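You operate a simulated robot arm through the tools that you are given. There is no shell and no other tool. Be economical: measure what you need, move in short steps, check, and stop when the job is done.

Carry out the task below with a simulated robot arm. There is one attempt and no reset: what you move stays moved.

JOB
Shake the 5 mm sieve for 5 minutes.
Fine: push the shaker drawer in, set the sieve in the ring, close the lid and wait till it stops.

It is judged by the outcome, as a careful person would: the job done as asked, and still so three seconds after it is handed in. It fails if anything else is knocked over, pushed out of place, dropped, spilled or broken. A push-on lid holds only when it is set on centred and level and pressed home; a screw cap is set on level and turned clockwise until tight.

ROBOT AND FRAMES
A 6-joint arm with a two-finger parallel gripper, fixed in place. Base frame: the origin is at the foot of the arm, x ahead of it, y to its left, z up; the work surface is at about z = 850. Units: mm, rad, N and s.
Its first joint turns from -2.897 to 2.897 rad. Payload 3.91 kg.
The tool frame sits at the grasp point between the pads (the TCP): z along the fingers, y along the line on which they close. The tips reach 30 mm beyond it. Largest opening 110 mm; finger width 20, thickness 10; the body of the gripper, 48 by 112 mm, starts 55 mm behind the TCP.
Orientation is that of the tool frame in the base frame, as a unit quaternion [x, y, z, w]. With the fingers straight down and closing along the base's y, the tool's x points along the base's -x, its y along +y and its z along -z.

CONTROLS
- The arm moves only by the tool drive_tool. Its argument "rows" is a list of rows, each an object of numbers (a shift or turn left out is 0, a gripper value left out holds the last): "wx", "wy", "wz": the turn, a rotation vector about the tool's x, y, z in units of 4 degrees (1.0 is 4 degrees); "dx", "dy", "dz": the shift along the tool's x, y, z in units of 30 mm (1.0 is 30 mm); "claw": the finger opening in mm, from 0 to 110. In form: [{"wx": .., "wy": .., "wz": .., "dx": .., "dy": .., "dz": .., "claw": ..}, ...]. A call has 1 to 10 rows; each row shifts and turns the commanded pose from where the row before left it, along the tool's axes as they then stand. A call with a number of a shift or a turn outside -1 to 1 is refused whole. A row lasts 0.2 s, in which the tool goes at most 50 mm and 0.15 rad; a call with a longer step from one row to the next is refused whole, and so is a gripper value outside its range. A pose out of reach is approached as far as the arm can. The call stops where the force on the tool passes 70 N (or 10 N more than at its start, if that is more) or the arm is blocked; 0.2 s more then pass. The fingers move at their own pace (about 108 mm/s each) and stop on an object; they squeeze with about 32 N. The grip force told is the motor's: it shows also when the fingers shut on nothing. Time passes only in rows, and 0.2 s behind the last, so rows that do not move let the fingers close. The reply holds the time, the measured pose of the TCP, the force on the tool along the base axes, the opening and the grip force, in the units named above and with some noise, with the torque about the TCP (base axes, N m) and any sound that the robot's microphone picked up, and new pictures: "views" is both (left out), scene, wrist or none.
- Cameras (640 x 400 px; columns grow to the right, rows downward): "scene" is fixed at [51.6, -500.2, 1632.8]; the picture's right is [0.60, -0.80, 0.00], its down [-0.50, -0.37, -0.78] and it looks along [0.63, 0.46, -0.63] (base axes); focal length 329 px, centre (320, 200). "wrist" rides on the gripper at [72, 17, -103] in the tool frame; the picture's right is [-0.23, 0.97, 0.00], its down [-0.76, -0.18, -0.62] and it looks along [-0.61, -0.14, 0.78] (tool axes); focal length 222 px, centre (320, 200). There is no depth. A picture from a camera that has moved, and an enlarged one, comes with that camera's place and axes in the base frame and with its lens.
- zoom(camera, box): a new picture of the part [left, top, right, bottom] of that camera's present view, enlarged. It takes no simulated time.
- finish_job(): hands the job in; it is judged then, once.

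Go step by step. Nothing tells you positions but the pictures and the camera data: compare them with the known pose of the tool, close in by small moves and look again before you grip or let go. The budget is 120 turns and 200 pictures, counting those below and the enlarged ones. Unless the task says otherwise, let go and move clear before handing in, and close with one line.

The tools are called as a command line: name --argument value ..., lists and objects as JSON in quotes. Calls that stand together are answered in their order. drive_tool: Moves the arm, as the interface text tells. Its arguments: {"type":"object","properties":{"rows":{"type":"array"},"views":{"type":"string","enum":["both","scene","wrist","none"]}},"required":["rows"]} The other tools are called the same way: zoom (camera, box) takes an enlarged picture of a part of a camera's view; finish_job () hands the job in.

At the start:

```text
time: 0.0
tool_pos: [575.8, 64.3, 1244.7]
orientation: [0.0, 1.0, 0.0, 0.0]
wrist_force: [-0.6, 0.3, -0.3]
ft_torque: [0.01, 0.01, 0.01]
grip_width: 110.1
finger_force: 0.1
```

scene: 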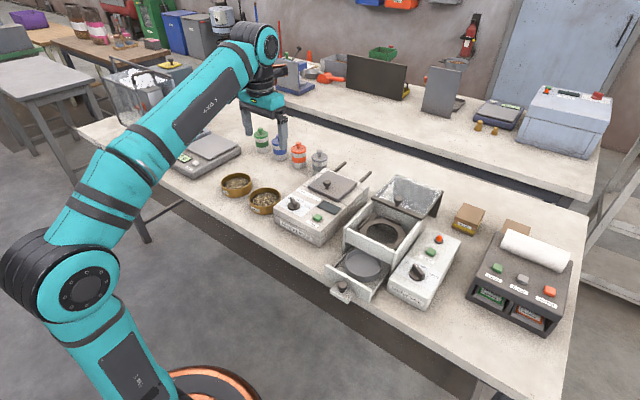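
wrist: 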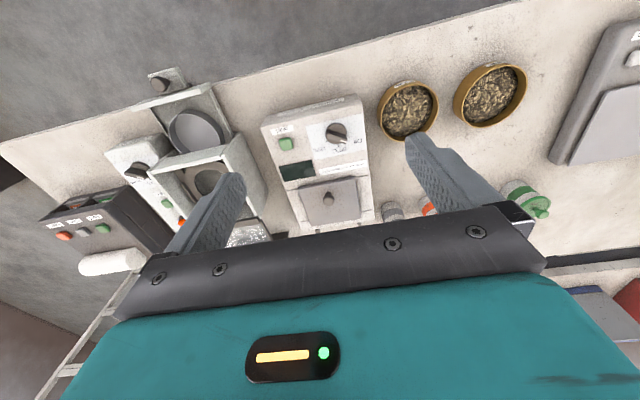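

I see a bench with several devices; the shaker with an open drawer and open lid sits right of centre, with two sieve bowls to its left. I will zoom in to read the details.

zoom --camera "scene" --box '[310, 160, 470, 310]'

zoom --camera "scene" --box '[160, 110, 350, 240]'

zoom --camera "wrist" --box '[30, 60, 280, 260]'

zoom --camera "wrist" --box '[360, 40, 560, 170]'

```text
2.67 times, centred on (390, 235) of scene
camera zoom: at [51.6, -500.2, 1632.8], right [0.6, -0.8, 0.0], down [-0.5, -0.37, -0.78], along [0.63, 0.46, -0.63], focal length 877 px, centre (133, 107)
```

zoom: 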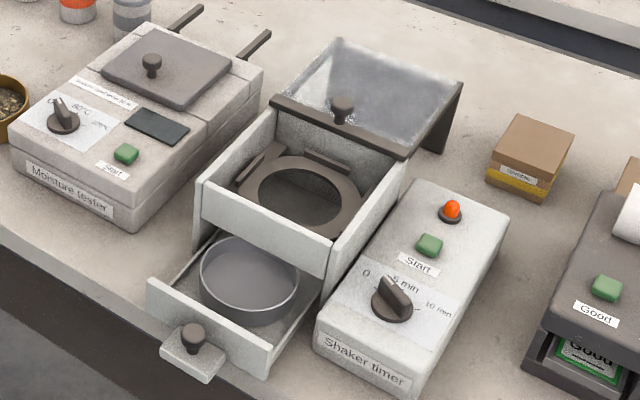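

```text
3.08 times, centred on (255, 175) of scene
camera zoom: at [51.6, -500.2, 1632.8], right [0.6, -0.8, 0.0], down [-0.5, -0.37, -0.78], along [0.63, 0.46, -0.63], focal length 1012 px, centre (520, 277)
```

zoom: 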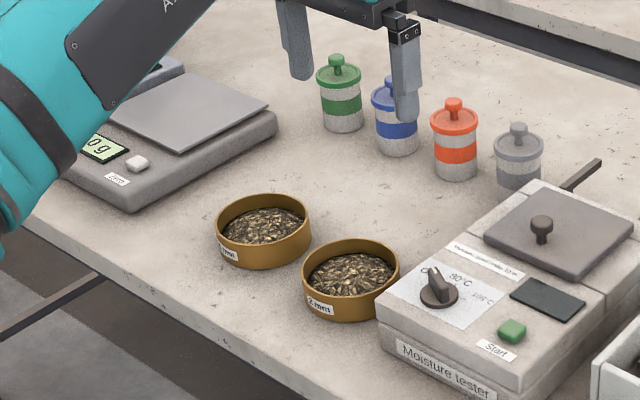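

```text
2.00 times, centred on (155, 160) of wrist
camera zoom: at [502.0, 81.2, 1347.7], right [0.23, 0.97, 0.0], down [0.76, -0.18, 0.62], along [0.61, -0.14, -0.78], focal length 444 px, centre (650, 280)
```

zoom: 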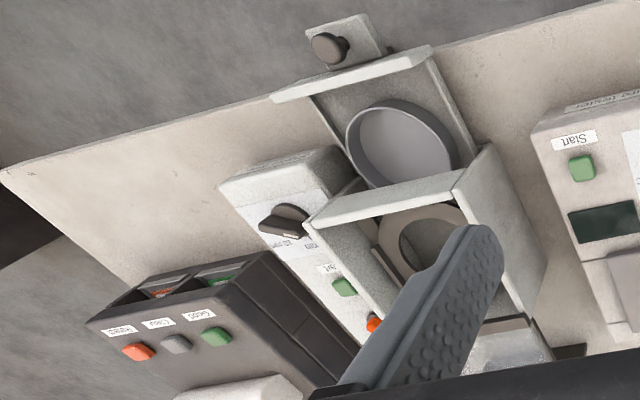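

```text
3.08 times, centred on (460, 105) of wrist
camera zoom: at [502.0, 81.2, 1347.7], right [0.23, 0.97, 0.0], down [0.76, -0.18, 0.62], along [0.61, -0.14, -0.78], focal length 684 px, centre (-111, 492)
```

zoom: 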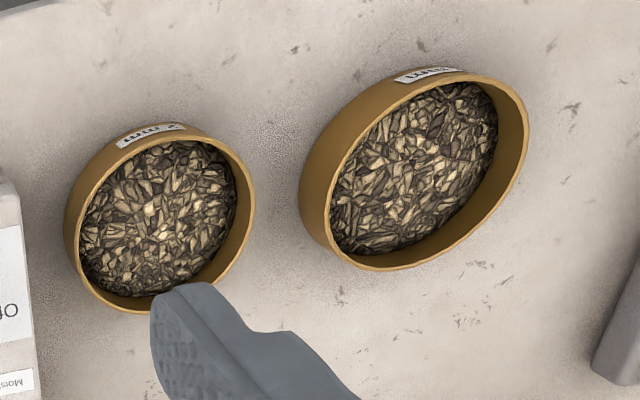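

The shaker timer has a dial (0 / 5 min / 10 min), a green Start and a red lamp or button. I'll read the sieve labels and dial more closely.

zoom --camera "scene" --box '[215, 165, 290, 220]'

zoom --camera "scene" --box '[385, 225, 465, 305]'

zoom --camera "wrist" --box '[480, 50, 530, 85]'

```text
7.27 times, centred on (252, 192) of scene
camera zoom: at [51.6, -500.2, 1632.8], right [0.6, -0.8, 0.0], down [-0.5, -0.37, -0.78], along [0.63, 0.46, -0.63], focal length 2392 px, centre (811, 254)
```

zoom: 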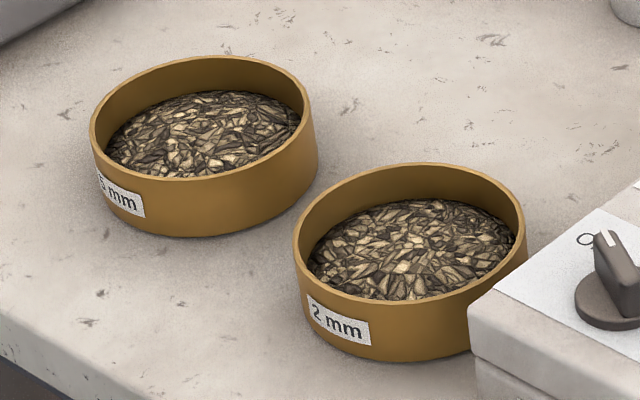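

```text
5.00 times, centred on (425, 265) of scene
camera zoom: at [51.6, -500.2, 1632.8], right [0.6, -0.8, 0.0], down [-0.5, -0.37, -0.78], along [0.63, 0.46, -0.63], focal length 1644 px, centre (-205, -125)
```

zoom: 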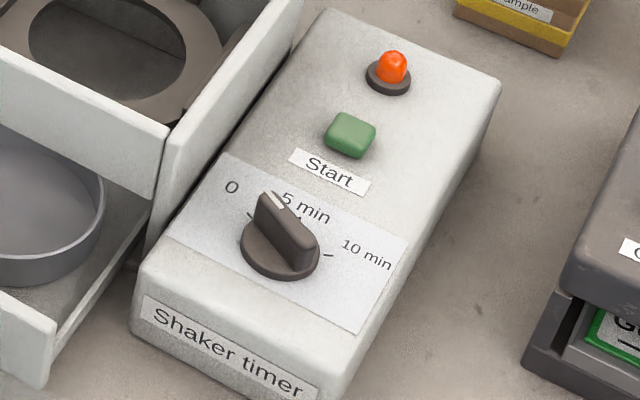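

```text
11.43 times, centred on (505, 68) of wrist
camera zoom: at [502.0, 81.2, 1347.7], right [0.23, 0.97, 0.0], down [0.76, -0.18, 0.62], along [0.61, -0.14, -0.78], focal length 2538 px, centre (-1794, 1714)
```

zoom: 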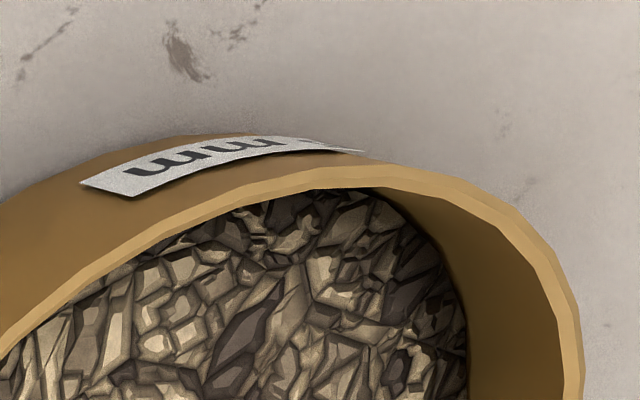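

The 5 mm sieve is the left one, near (690, 377), with its rim about 120 mm across. The shaker box spans about x 650–820, y −300…−152, and its drawer is out about 100 mm with the knob near (525, −225). The dial looks to be at 0, so I'll move over for a closer look.

drive_tool --rows '[{"dx": 0.32, "dy": -0.968, "dz": 0.415, "claw": 0}, {"dx": 0.32, "dy": -0.968, "dz": 0.415}, {"dx": 0.32, "dy": -0.968, "dz": 0.415}, {"dx": 0.32, "dy": -0.968, "dz": 0.415}, {"dx": 0.32, "dy": -0.968, "dz": 0.415}, {"dx": 0.32, "dy": -0.968, "dz": 0.415}, {"dx": 0.32, "dy": -0.968, "dz": 0.415}, {"dx": 0.32, "dy": -0.968, "dz": 0.415}, {"dx": 0.32, "dy": -0.968, "dz": 0.415}, {"dx": 0.32, "dy": -0.968, "dz": 0.415}]'

```text
time: 2.2
tool_pos: [478.1, -225.5, 1122.0]
orientation: [0.0, 1.0, 0.0, 0.0]
wrist_force: [-0.4, 0.2, 0.8]
ft_torque: [0.01, -0.01, 0.0]
grip_width: 0.0
finger_force: 31.9
camera wrist: at [405.4, -208.3, 1224.4], right [0.23, 0.97, 0.0], down [0.76, -0.18, 0.62], along [0.61, -0.14, -0.78], focal length 222 px, centre (320, 200)
```

scene: 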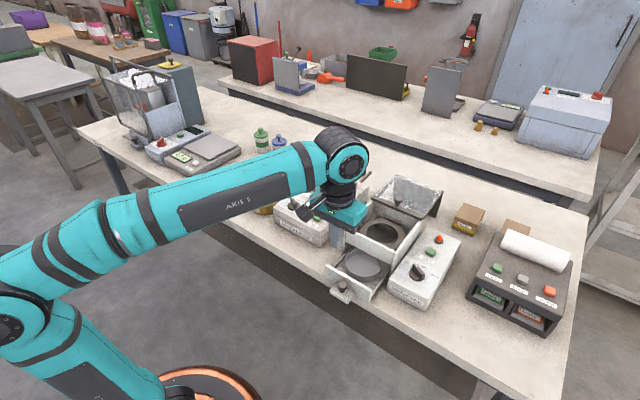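
wrist: 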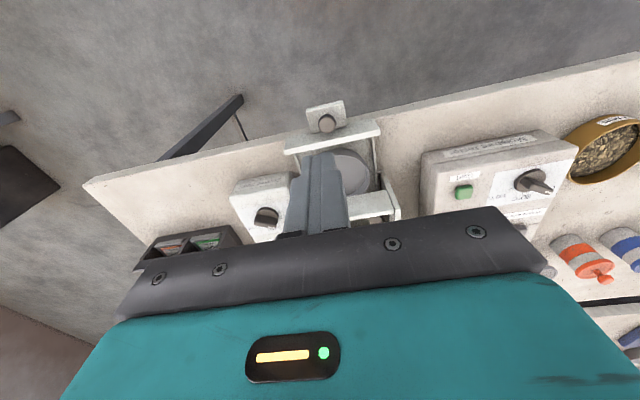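

The wrist image's lower half is hidden by the gripper, so it mainly shows what lies toward the base. I'll zoom in on the drawer knob.

zoom --camera "wrist" --box '[220, 80, 420, 240]'

zoom --camera "scene" --box '[320, 250, 400, 310]'

zoom --camera "scene" --box '[350, 170, 450, 250]'

```text
2.50 times, centred on (320, 160) of wrist
camera zoom: at [405.4, -208.3, 1224.4], right [0.23, 0.97, 0.0], down [0.76, -0.18, 0.62], along [0.61, -0.14, -0.78], focal length 555 px, centre (320, 300)
```

zoom: 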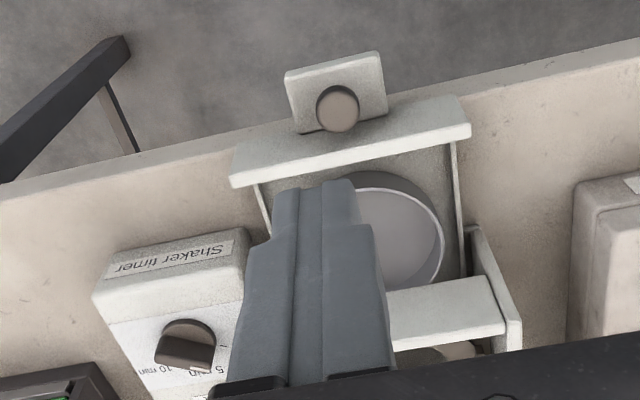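

```text
6.67 times, centred on (360, 280) of scene
camera zoom: at [51.6, -500.2, 1632.8], right [0.6, -0.8, 0.0], down [-0.5, -0.37, -0.78], along [0.63, 0.46, -0.63], focal length 2193 px, centre (53, -333)
```

zoom: 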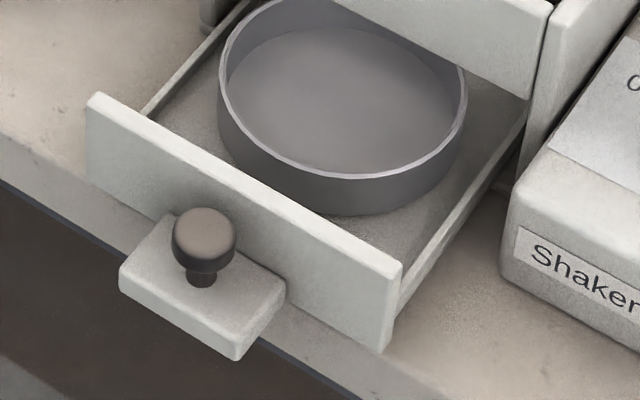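

```text
5.00 times, centred on (400, 210) of scene
camera zoom: at [51.6, -500.2, 1632.8], right [0.6, -0.8, 0.0], down [-0.5, -0.37, -0.78], along [0.63, 0.46, -0.63], focal length 1644 px, centre (-80, 150)
```

zoom: 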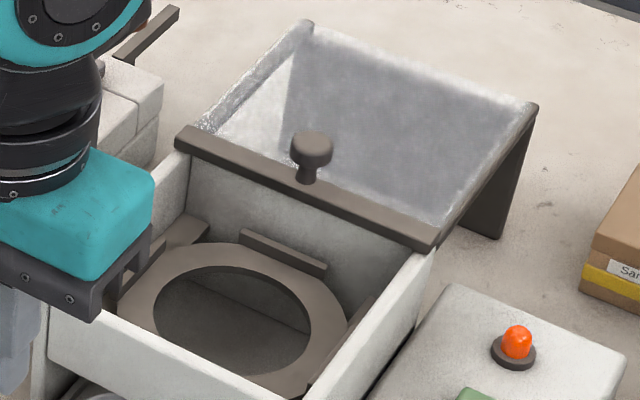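

The knob on the drawer shelf is at about (519, −225) with its top at z≈910. The lid looks like a horizontal slider, now standing behind the box with its knob at the near edge. I'll lower the closed fingers in front of the drawer knob first.

drive_tool --rows '[{"dz": 0.952}, {"dz": 0.952}, {"dz": 0.952}, {"dz": 0.952}, {"dz": 0.952}, {"dz": 0.952}, {"dz": 0.952}]'

zoom --camera "scene" --box '[320, 230, 420, 310]'

```text
time: 3.8
tool_pos: [477.3, -225.7, 920.3]
orientation: [0.001, 1.0, 0.0, 0.0]
wrist_force: [-0.2, 0.4, 0.2]
ft_torque: [0.02, 0.0, -0.01]
grip_width: 0.1
finger_force: 32.2
camera wrist: at [404.8, -208.2, 1023.6], right [0.23, 0.97, 0.0], down [0.76, -0.18, 0.62], along [0.61, -0.14, -0.78], focal length 222 px, centre (320, 200)
```

scene: 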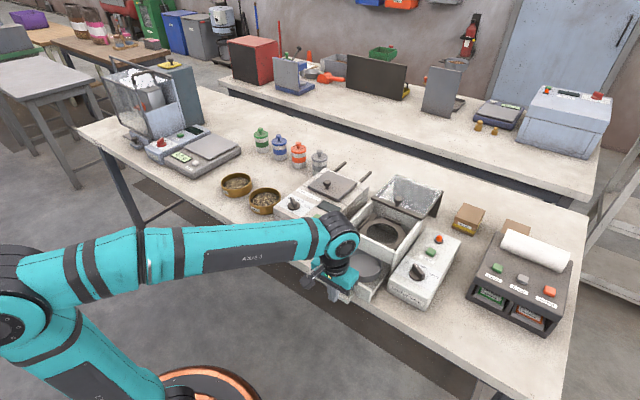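
wrist: 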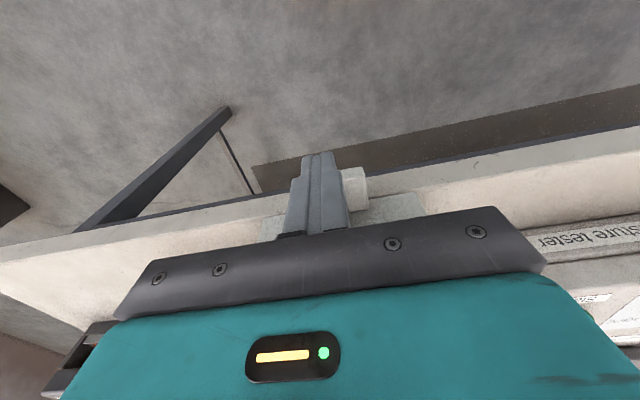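

```text
5.00 times, centred on (370, 270) of scene
camera zoom: at [51.6, -500.2, 1632.8], right [0.6, -0.8, 0.0], down [-0.5, -0.37, -0.78], along [0.63, 0.46, -0.63], focal length 1644 px, centre (70, -150)
```

zoom: 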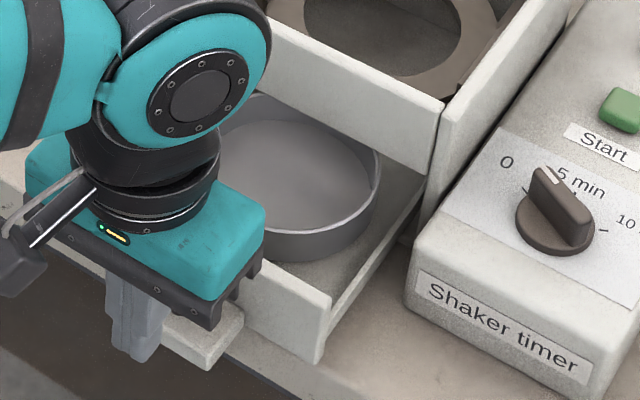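

The fingers are just in front of the knob. I'll push along +x in moderate steps.

drive_tool --rows '[{"dx": -0.4}, {"dx": -0.4}, {"dx": -0.4}, {"dx": -0.4}, {"dx": -0.4}, {"dx": -0.4}, {"dx": -0.4}, {"dx": -0.4}]' --views "scene"

zoom --camera "scene" --box '[320, 220, 420, 300]'

```text
time: 5.6
tool_pos: [576.1, -225.9, 920.3]
orientation: [0.0, 1.0, 0.0, 0.001]
wrist_force: [-0.6, 0.3, 0.3]
ft_torque: [-0.01, -0.02, -0.02]
grip_width: 0.0
finger_force: 32.1
```

scene: 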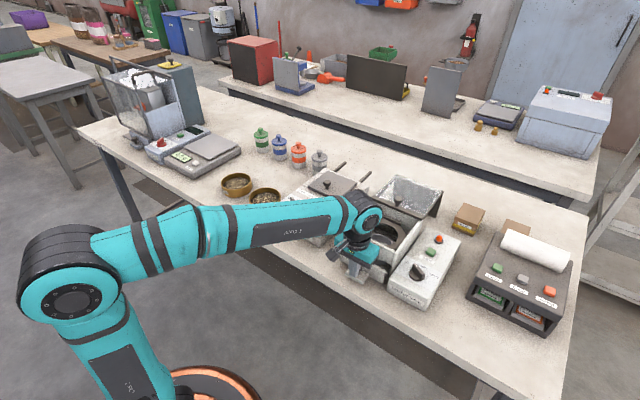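

```text
5.00 times, centred on (370, 260) of scene
camera zoom: at [51.6, -500.2, 1632.8], right [0.6, -0.8, 0.0], down [-0.5, -0.37, -0.78], along [0.63, 0.46, -0.63], focal length 1644 px, centre (70, -100)
```

zoom: 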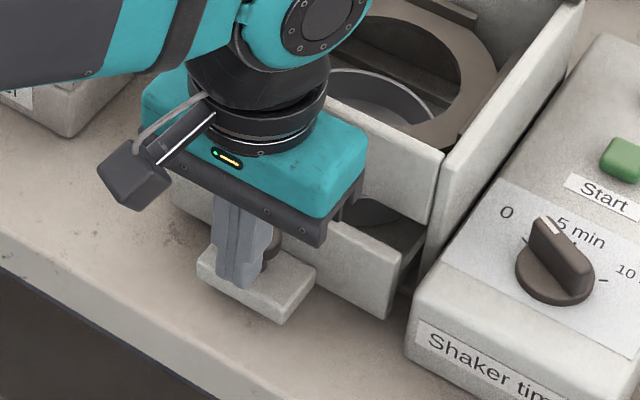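

The drawer is moving straight in, about 25 mm to go. I'll continue gently until it stops.

drive_tool --rows '[{"dx": -0.3}, {"dx": -0.2}, {"dx": -0.2}, {"dx": -0.2}, {"dx": -0.2}, {"dx": -0.2}, {"dx": -0.2}]' --views "scene"

zoom --camera "scene" --box '[320, 220, 420, 300]'

```text
time: 6.8
tool_pos: [600.8, -225.0, 919.9]
orientation: [0.0, 1.0, 0.0, -0.005]
wrist_force: [-50.9, 1.4, 10.8]
ft_torque: [-0.39, 0.82, 0.03]
grip_width: 0.0
finger_force: 32.3
stopped in row 5: the force on the tool passed its limit at 82 N (the readings are from after the stop); the commanded pose is now the measured one
```

scene: 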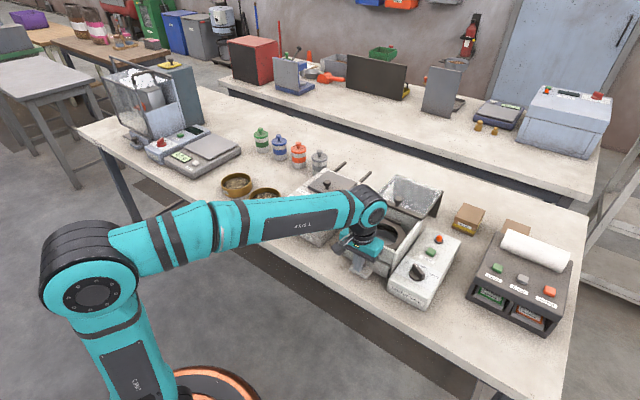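

```text
5.00 times, centred on (370, 260) of scene
camera zoom: at [51.6, -500.2, 1632.8], right [0.6, -0.8, 0.0], down [-0.5, -0.37, -0.78], along [0.63, 0.46, -0.63], focal length 1644 px, centre (70, -100)
```

zoom: 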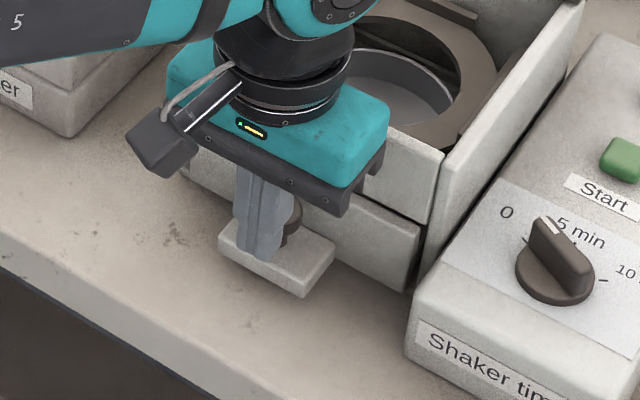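

The drawer is flush and stopped firmly. I'll back off, rise, and turn the gripper 90° so the fingers close along x for pinching the sieve rim.

drive_tool --rows '[{"dx": 0.7}, {"dx": 0.7}, {"dz": -0.9}, {"dz": -0.9, "wz": 1}, {"dz": -0.9, "wz": 1}, {"dz": -0.9, "wz": 1}, {"dz": -0.9, "wz": 1}, {"dz": -0.9, "wz": 1}, {"dz": -0.9, "wz": 1}, {"dz": -0.9, "wz": 1}]' --views "none"

drive_tool --rows '[{"wz": 1}, {"wz": 1}, {"wz": 1}, {"wz": 1}, {"wz": 1}, {"wz": 1}, {"wz": 1}, {"wz": 1}, {"wz": 1}, {"wz": 1}]' --views "none"

drive_tool --rows '[{"wz": 1}, {"wz": 1}, {"wz": 1}, {"wz": 1}, {"wz": 1}, {"wz": 0.5}]' --views "both"

```text
time: 9.0
tool_pos: [564.0, -228.2, 1135.1]
orientation: [0.242, 0.97, 0.0, -0.004]
wrist_force: [-0.2, -0.6, -0.5]
ft_torque: [-0.01, 0.0, 0.01]
grip_width: 0.2
finger_force: 32.0
```

```text
time: 11.2
tool_pos: [564.5, -225.0, 1134.5]
orientation: [0.558, 0.83, -0.001, -0.004]
wrist_force: [1.8, -0.8, -0.6]
ft_torque: [0.03, 0.01, 0.01]
grip_width: 0.0
finger_force: 31.8
```

```text
time: 12.6
tool_pos: [562.9, -224.6, 1136.0]
orientation: [0.707, 0.707, -0.002, -0.004]
wrist_force: [-0.4, -0.3, 0.0]
ft_torque: [0.03, 0.0, 0.01]
grip_width: 0.2
finger_force: 31.7
camera wrist: at [580.1, -153.1, 1238.7], right [0.97, -0.23, -0.01], down [-0.17, -0.76, 0.62], along [-0.15, -0.61, -0.78], focal length 222 px, centre (320, 200)
```

scene: 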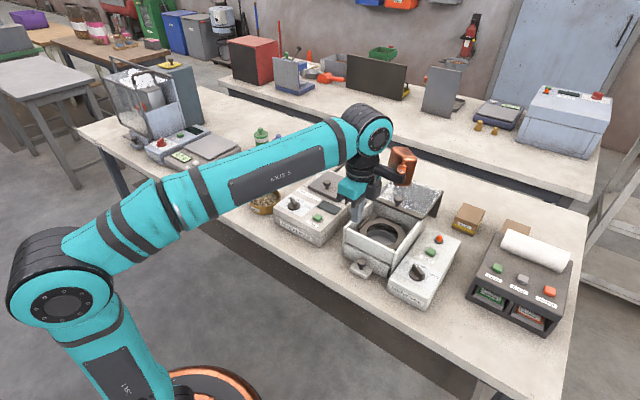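
wrist: 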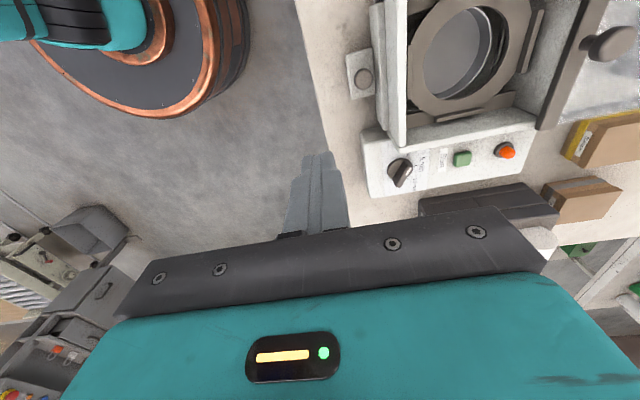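

This view shows the ring and lid from above; I'll enlarge it to measure.

zoom --camera "wrist" --box '[340, 0, 640, 190]'

zoom --camera "scene" --box '[335, 170, 465, 270]'

```text
2.11 times, centred on (490, 95) of wrist
camera zoom: at [580.1, -153.1, 1238.7], right [0.97, -0.23, -0.01], down [-0.17, -0.76, 0.62], along [-0.15, -0.61, -0.78], focal length 468 px, centre (-38, 421)
```

zoom: 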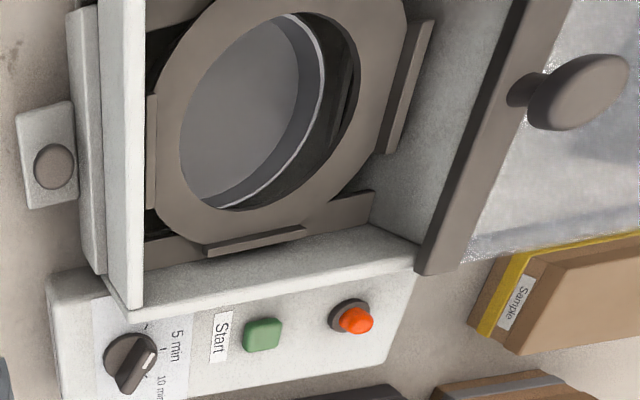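

```text
4.00 times, centred on (400, 220) of scene
camera zoom: at [51.6, -500.2, 1632.8], right [0.6, -0.8, 0.0], down [-0.5, -0.37, -0.78], along [0.63, 0.46, -0.63], focal length 1316 px, centre (0, 120)
```

zoom: 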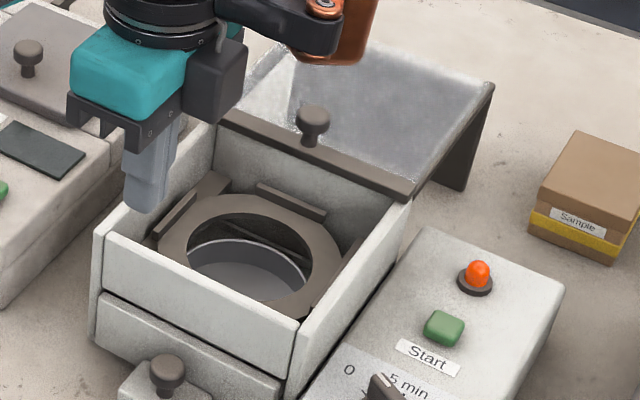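

The ring centre comes out near (737, −225), z≈925–930, with stops about 128–134 mm apart, so the sieve drops between them with a few mm to spare. Now I'll travel to above the 5 mm sieve's near rim.

drive_tool --rows '[{"dx": 1, "dy": 0.11, "claw": 50}, {"dx": 1, "dy": 0.11}, {"dx": 1, "dy": 0.11}, {"dx": 1, "dy": 0.11}, {"dx": 1, "dy": 0.11}, {"dx": 1, "dy": 0.11}, {"dx": 1, "dy": 0.11}, {"dx": 1, "dy": 0.11}, {"dx": 1, "dy": 0.11}, {"dx": 1, "dy": 0.11}]' --views "none"

drive_tool --rows '[{"dx": 1, "dy": 0.11}, {"dx": 1, "dy": 0.11}, {"dx": 1, "dy": 0.11}, {"dx": 1, "dy": 0.11}, {"dx": 1, "dy": 0.11}, {"dx": 1, "dy": 0.11}, {"dx": 1, "dy": 0.11, "dz": 0.9}, {"dx": 1, "dy": 0.11, "dz": 0.9}, {"dx": 1, "dy": 0.11, "dz": 0.9}, {"dx": 0.8, "dz": 0.9}]' --views "both"

```text
time: 14.8
tool_pos: [597.2, 77.0, 1135.2]
orientation: [0.707, 0.707, -0.002, -0.004]
wrist_force: [0.4, 0.3, -0.1]
ft_torque: [0.0, -0.03, -0.03]
grip_width: 50.3
finger_force: 0.1
```

```text
time: 17.0
tool_pos: [619.8, 369.4, 1030.3]
orientation: [0.707, 0.707, -0.003, -0.003]
wrist_force: [0.6, 0.1, 0.5]
ft_torque: [0.03, -0.02, -0.03]
grip_width: 50.3
finger_force: 0.0
camera wrist: at [637.9, 441.5, 1132.5], right [0.97, -0.23, -0.01], down [-0.17, -0.76, 0.62], along [-0.15, -0.61, -0.78], focal length 222 px, centre (320, 200)
```

scene: 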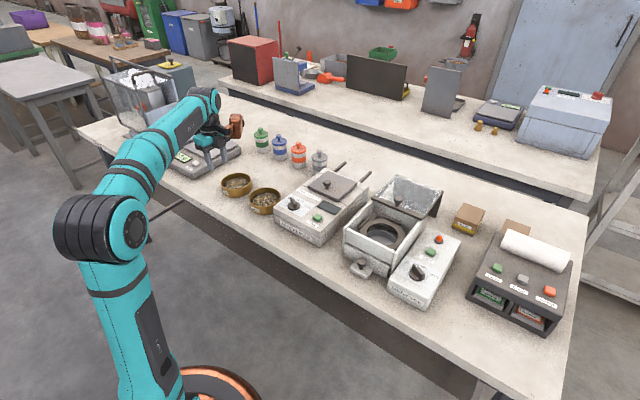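
wrist: 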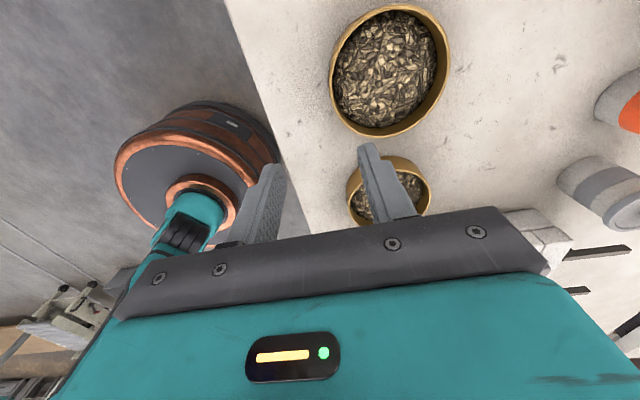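

The 5 mm sieve is in full view of the wrist camera; I'll enlarge to measure it.

zoom --camera "wrist" --box '[310, 0, 470, 150]'

zoom --camera "scene" --box '[210, 160, 265, 205]'

```text
2.67 times, centred on (390, 75) of wrist
camera zoom: at [637.9, 441.5, 1132.5], right [0.97, -0.23, -0.01], down [-0.17, -0.76, 0.62], along [-0.15, -0.61, -0.78], focal length 592 px, centre (133, 533)
```

zoom: 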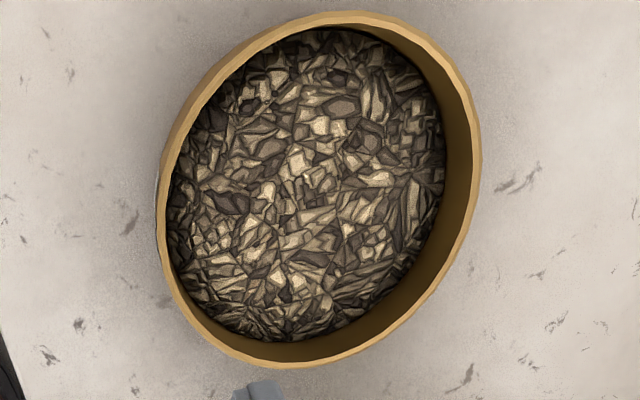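

```text
8.89 times, centred on (238, 182) of scene
camera zoom: at [51.6, -500.2, 1632.8], right [0.6, -0.8, 0.0], down [-0.5, -0.37, -0.78], along [0.63, 0.46, -0.63], focal length 2924 px, centre (1053, 356)
```

zoom: 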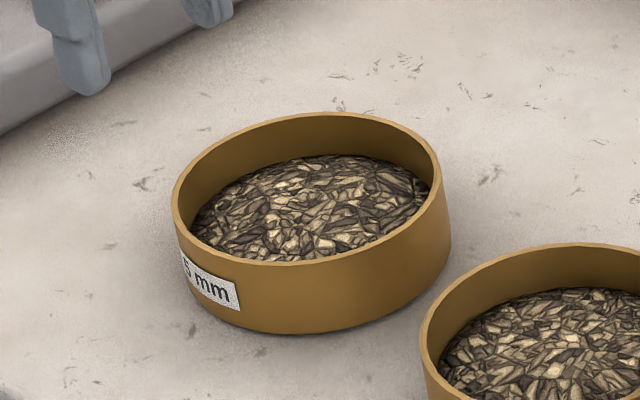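

The sieve is centred near (690, 381), rim at z≈884, diameter about 117, with the material about 22 mm below the rim. I'll position above the near wall (x≈633), level the slight tilt, and lower part-way.

drive_tool --rows '[{"dx": 0.2, "dy": 0.23, "wx": -0.12, "claw": 40}, {"dx": 0.2, "dy": 0.23}, {"dz": 0.8}, {"dz": 0.8}, {"dz": 0.8}, {}]'

zoom --camera "wrist" --box '[200, 0, 500, 220]'

zoom --camera "scene" --box '[190, 140, 270, 210]'

```text
time: 18.4
tool_pos: [637.0, 381.3, 955.3]
orientation: [0.707, 0.707, 0.001, -0.001]
wrist_force: [0.3, 0.2, 0.4]
ft_torque: [-0.03, -0.01, 0.01]
grip_width: 40.0
finger_force: 0.3
camera wrist: at [652.8, 453.9, 1058.0], right [0.97, -0.23, 0.0], down [-0.18, -0.76, 0.62], along [-0.14, -0.61, -0.78], focal length 222 px, centre (320, 200)
```

scene: 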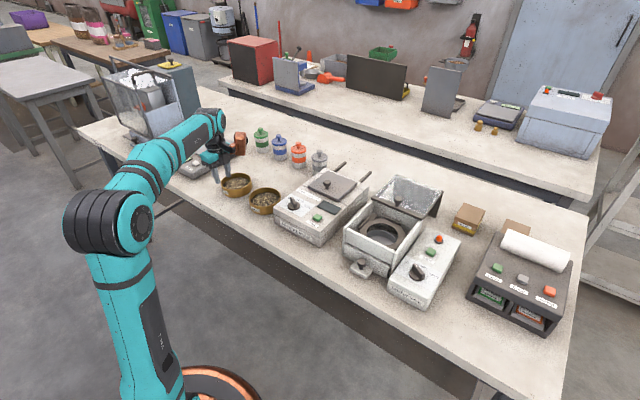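
wrist: 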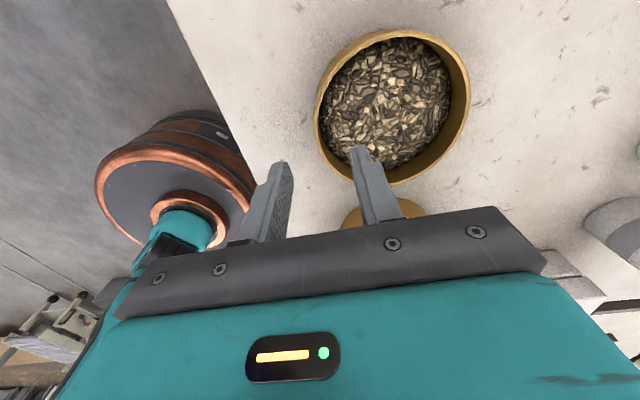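

```text
1.82 times, centred on (350, 110) of wrist
camera zoom: at [652.8, 453.9, 1058.0], right [0.97, -0.23, 0.0], down [-0.18, -0.76, 0.62], along [-0.14, -0.61, -0.78], focal length 404 px, centre (266, 364)
```

zoom: 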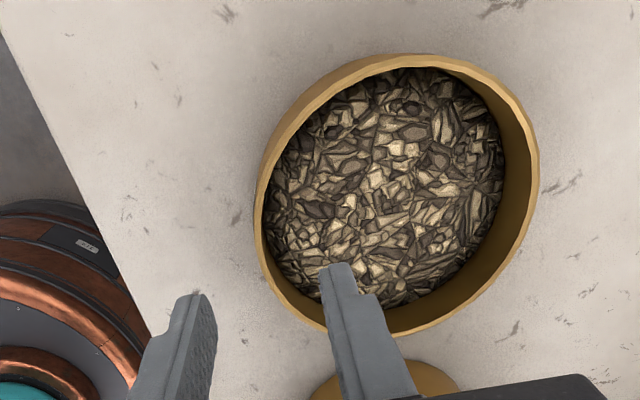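

```text
5.71 times, centred on (230, 175) of scene
camera zoom: at [51.6, -500.2, 1632.8], right [0.6, -0.8, 0.0], down [-0.5, -0.37, -0.78], along [0.63, 0.46, -0.63], focal length 1880 px, centre (834, 343)
```

zoom: 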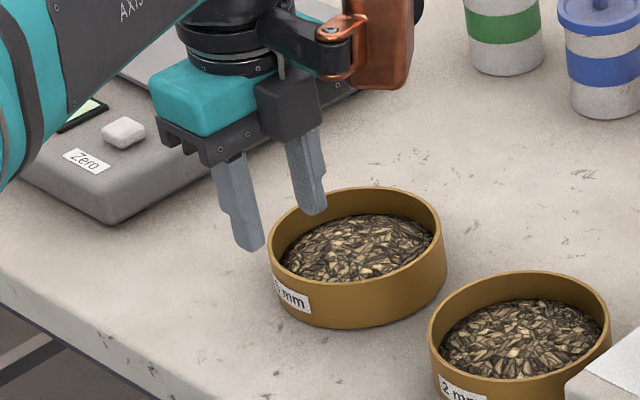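

The wall sits between the fingers. I'll lower so the tips are about 15 mm below the rim, then check before closing.

drive_tool --rows '[{"dz": 0.6, "dy": -0.05}, {"dz": 0.6}, {"dz": 0.4}, {"dz": 0.25}, {}]'

zoom --camera "scene" --box '[200, 150, 270, 210]'

zoom --camera "wrist" --box '[200, 0, 500, 220]'

```text
time: 19.6
tool_pos: [636.3, 381.3, 900.5]
orientation: [0.707, 0.707, 0.0, -0.001]
wrist_force: [0.2, -0.3, -0.1]
ft_torque: [-0.03, 0.01, 0.0]
grip_width: 40.0
finger_force: 0.1
camera wrist: at [652.1, 453.9, 1003.0], right [0.97, -0.23, 0.0], down [-0.18, -0.76, 0.62], along [-0.14, -0.61, -0.78], focal length 222 px, centre (320, 200)
```

scene: 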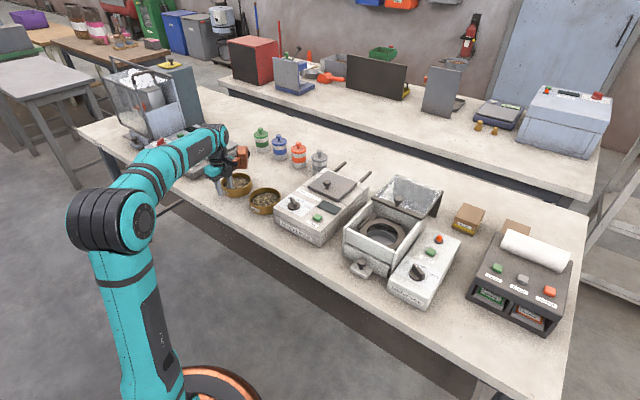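
wrist: 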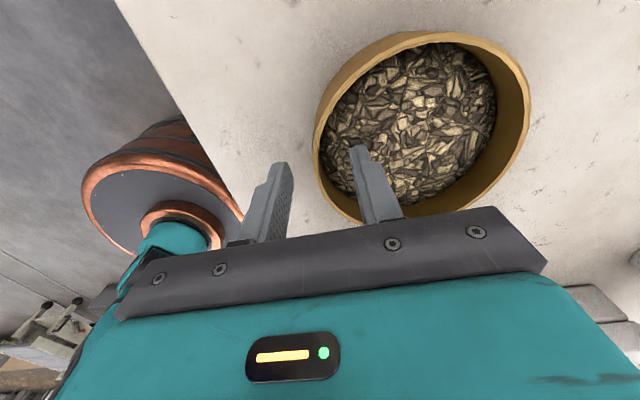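

```text
6.67 times, centred on (235, 180) of scene
camera zoom: at [51.6, -500.2, 1632.8], right [0.6, -0.8, 0.0], down [-0.5, -0.37, -0.78], along [0.63, 0.46, -0.63], focal length 2193 px, centre (887, 333)
```

zoom: 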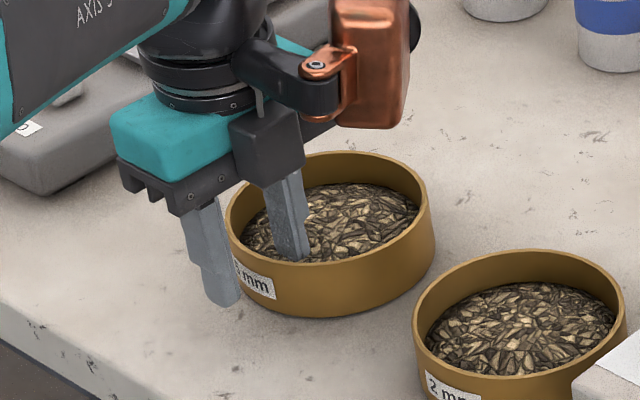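

```text
1.82 times, centred on (350, 110) of wrist
camera zoom: at [652.1, 453.9, 1003.0], right [0.97, -0.23, 0.0], down [-0.18, -0.76, 0.62], along [-0.14, -0.61, -0.78], focal length 404 px, centre (266, 364)
```

zoom: 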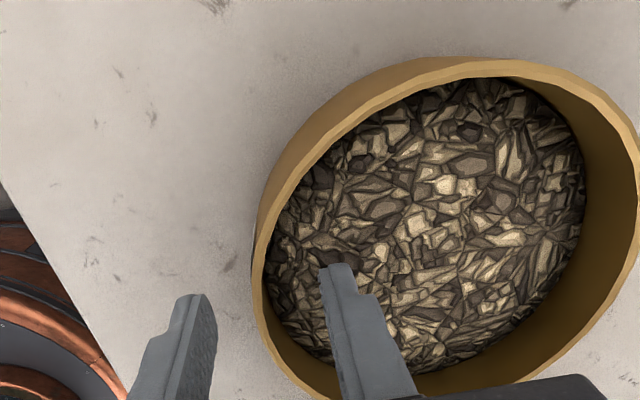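

The inner finger is inside the bowl above the material and the outer one outside. I'll close on the wall.

drive_tool --rows '[{"claw": 20}, {"claw": 0}, {}, {}]'

zoom --camera "wrist" --box '[200, 0, 500, 220]'

```text
time: 20.6
tool_pos: [636.1, 381.8, 900.6]
orientation: [0.706, 0.708, 0.0, -0.001]
wrist_force: [0.4, 0.6, 0.1]
ft_torque: [0.02, -0.02, 0.08]
grip_width: 4.7
finger_force: 32.2
camera wrist: at [652.1, 453.8, 1003.1], right [0.97, -0.23, 0.0], down [-0.18, -0.76, 0.62], along [-0.14, -0.61, -0.78], focal length 222 px, centre (320, 200)
```

scene: 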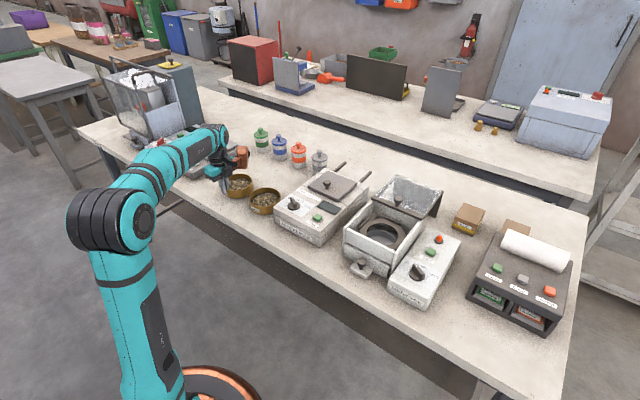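
wrist: 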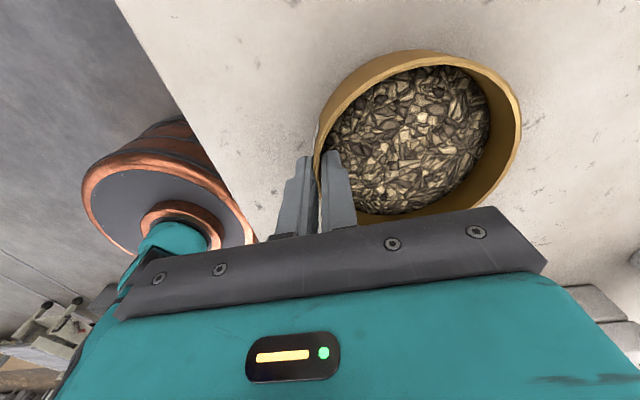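

```text
1.82 times, centred on (350, 110) of wrist
camera zoom: at [652.1, 453.8, 1003.1], right [0.97, -0.23, 0.0], down [-0.18, -0.76, 0.62], along [-0.14, -0.61, -0.78], focal length 404 px, centre (266, 364)
```

zoom: 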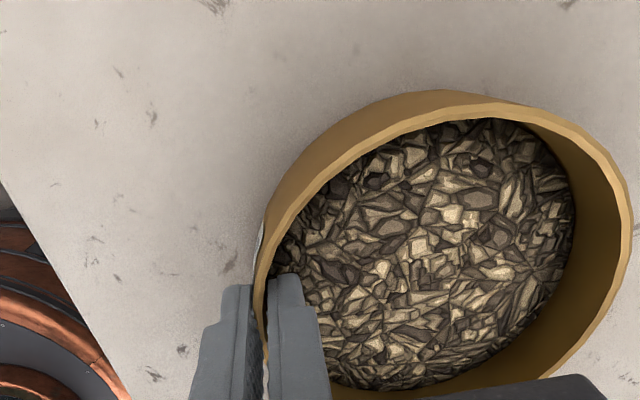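

The wall is gripped (4.7 mm) and the bowl aligned itself to the fingers. I'll lift a little and check for tilt.

drive_tool --rows '[{"dz": -0.1}, {"dz": -0.2}, {"dz": -0.3}, {"dz": -0.4}, {}]'

zoom --camera "scene" --box '[200, 140, 270, 200]'

```text
time: 21.8
tool_pos: [636.1, 382.0, 930.1]
orientation: [0.707, 0.707, 0.001, -0.001]
wrist_force: [0.4, -0.1, 0.4]
ft_torque: [-0.01, 0.02, 0.02]
grip_width: 0.0
finger_force: 31.8
camera wrist: at [652.6, 454.0, 1032.9], right [0.97, -0.23, 0.0], down [-0.18, -0.76, 0.62], along [-0.14, -0.61, -0.78], focal length 222 px, centre (320, 200)
```

scene: 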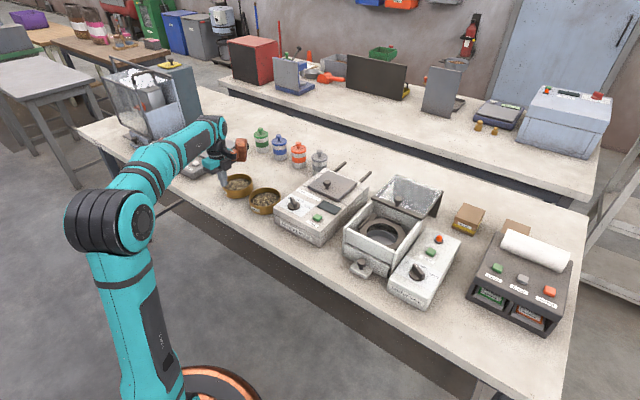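
wrist: 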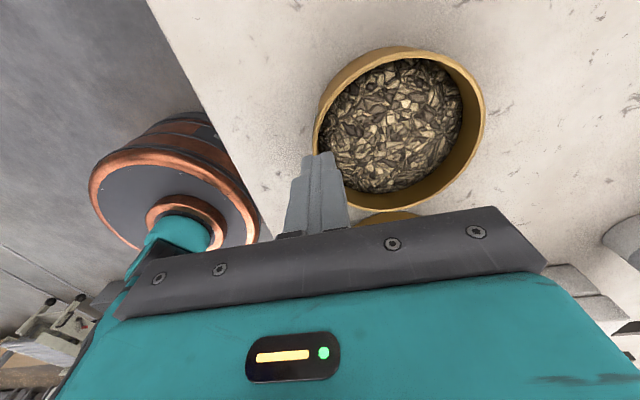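

```text
6.67 times, centred on (235, 170) of scene
camera zoom: at [51.6, -500.2, 1632.8], right [0.6, -0.8, 0.0], down [-0.5, -0.37, -0.78], along [0.63, 0.46, -0.63], focal length 2193 px, centre (887, 400)
```

zoom: 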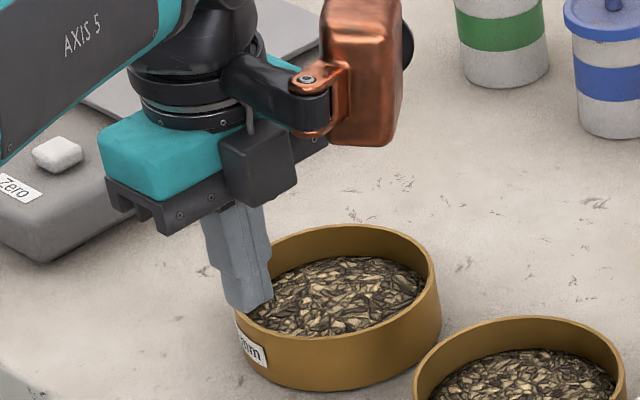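

The rim slipped out on lifting (the off-centre load is too much for a rim pinch); the sieve only slid slightly and nothing spilled. I'll instead spread the fingers inside the bowl so the load is centred. First I'll rise and remeasure.

drive_tool --rows '[{"dz": -0.9}, {"dz": -0.9}, {"dz": -0.9}, {"dz": -0.4}, {"dx": 0.5}]' --views "wrist"

zoom --camera "wrist" --box '[290, 0, 490, 130]'

zoom --camera "scene" --box '[210, 160, 290, 220]'

```text
time: 23.0
tool_pos: [636.6, 395.9, 1021.1]
orientation: [0.707, 0.707, 0.001, -0.001]
wrist_force: [-1.2, 0.0, -0.6]
ft_torque: [0.05, -0.02, 0.01]
grip_width: 0.1
finger_force: 31.9
camera wrist: at [653.4, 468.0, 1124.5], right [0.97, -0.23, 0.0], down [-0.18, -0.76, 0.62], along [-0.14, -0.61, -0.78], focal length 222 px, centre (320, 200)
```

wrist: 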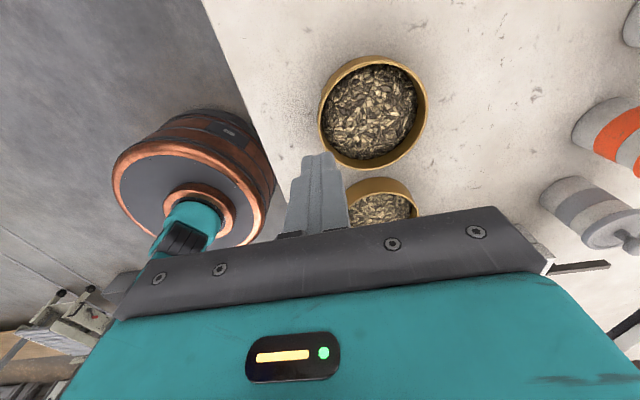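

```text
3.08 times, centred on (390, 65) of wrist
camera zoom: at [653.4, 468.0, 1124.5], right [0.97, -0.23, 0.0], down [-0.18, -0.76, 0.62], along [-0.14, -0.61, -0.78], focal length 684 px, centre (105, 615)
```

zoom: 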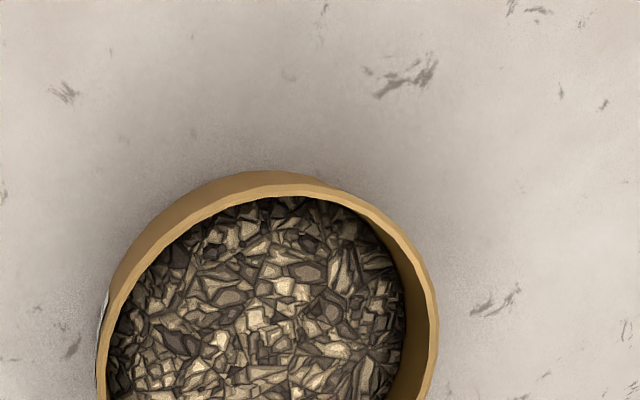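

```text
6.67 times, centred on (250, 190) of scene
camera zoom: at [51.6, -500.2, 1632.8], right [0.6, -0.8, 0.0], down [-0.5, -0.37, -0.78], along [0.63, 0.46, -0.63], focal length 2193 px, centre (787, 267)
```

zoom: 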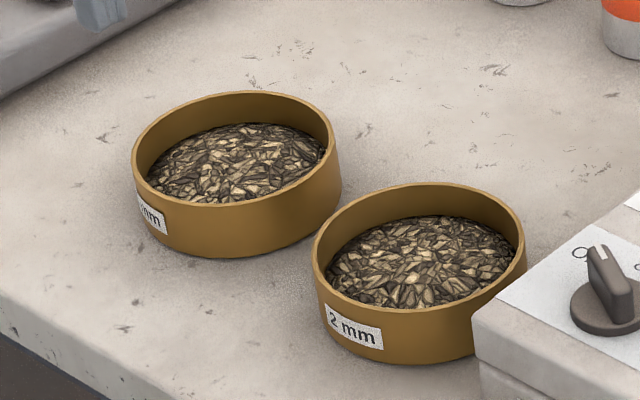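

I'll take a better-framed enlargement of the sieve.

zoom --camera "wrist" --box '[300, 50, 450, 180]'

```text
3.08 times, centred on (375, 115) of wrist
camera zoom: at [653.4, 468.0, 1124.5], right [0.97, -0.23, 0.0], down [-0.18, -0.76, 0.62], along [-0.14, -0.61, -0.78], focal length 684 px, centre (151, 462)
```

zoom: 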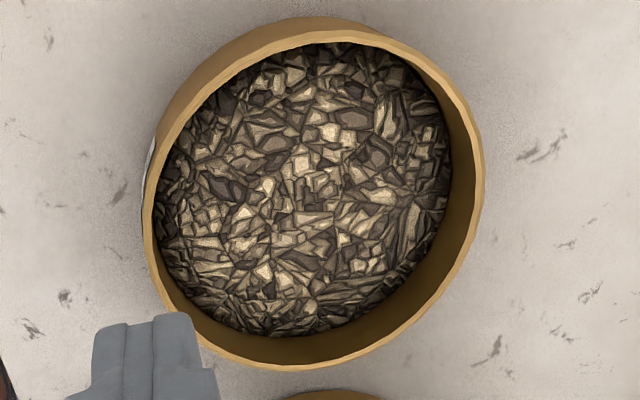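

The sieve is now centred near (689, 370), D≈120, rim at z≈880. I'll centre the gripper over it with the fingers opened to 75 mm and lower to just above the rim.

drive_tool --rows '[{"dx": -0.434, "dy": 0.875, "claw": 75}, {"dx": -0.434, "dy": 0.875}, {"dz": 0.9}, {"dz": 0.9}, {"dz": 0.9}, {}]'

zoom --camera "wrist" --box '[200, 50, 440, 220]'

zoom --camera "scene" --box '[200, 140, 280, 210]'

```text
time: 24.4
tool_pos: [690.9, 370.6, 942.4]
orientation: [0.707, 0.707, 0.0, -0.001]
wrist_force: [-0.3, 0.3, 0.0]
ft_torque: [-0.04, 0.0, 0.02]
grip_width: 74.8
finger_force: 0.0
camera wrist: at [707.6, 443.0, 1045.4], right [0.97, -0.23, 0.0], down [-0.18, -0.76, 0.62], along [-0.14, -0.61, -0.78], focal length 222 px, centre (320, 200)
```

scene: 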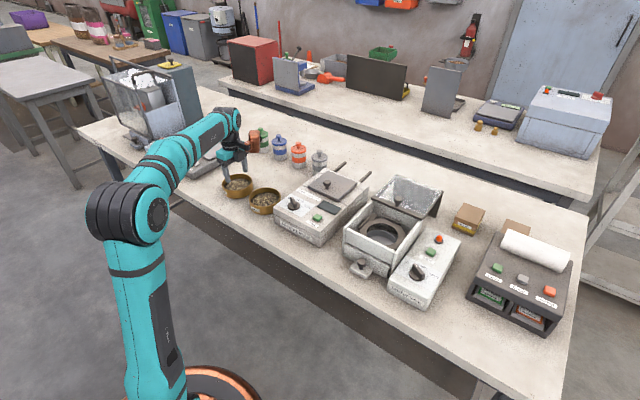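
wrist: 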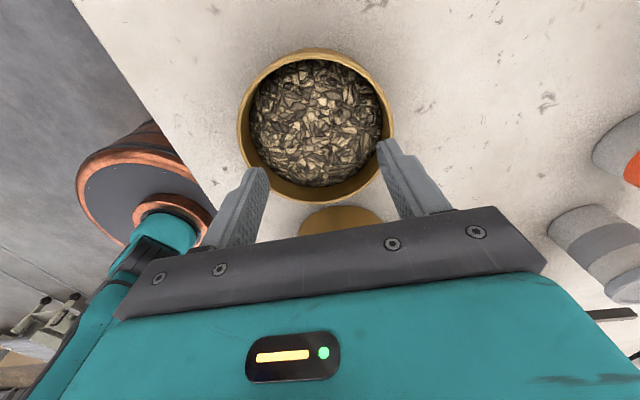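

```text
2.35 times, centred on (320, 135) of wrist
camera zoom: at [707.6, 443.0, 1045.4], right [0.97, -0.23, 0.0], down [-0.18, -0.76, 0.62], along [-0.14, -0.61, -0.78], focal length 523 px, centre (320, 353)
```

zoom: 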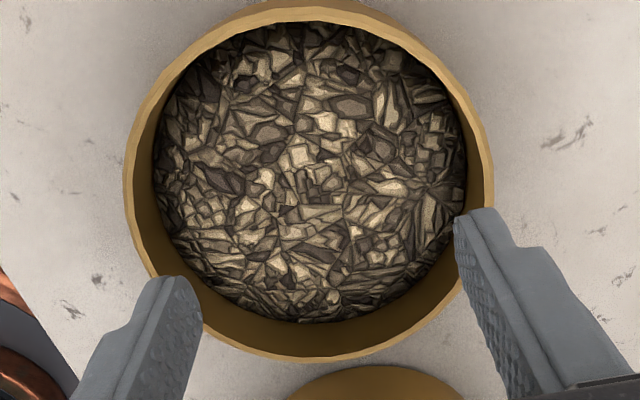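

```text
5.71 times, centred on (240, 175) of scene
camera zoom: at [51.6, -500.2, 1632.8], right [0.6, -0.8, 0.0], down [-0.5, -0.37, -0.78], along [0.63, 0.46, -0.63], focal length 1880 px, centre (777, 343)
```

zoom: 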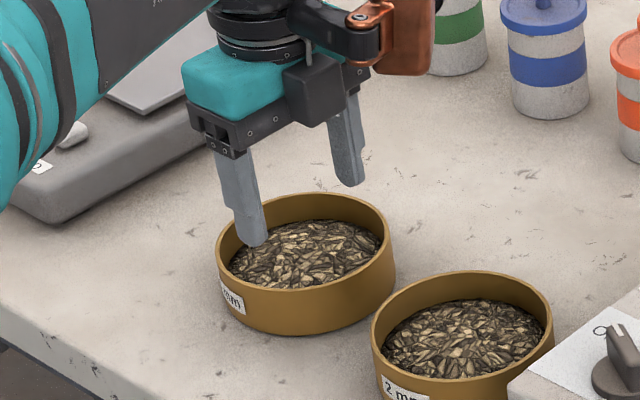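

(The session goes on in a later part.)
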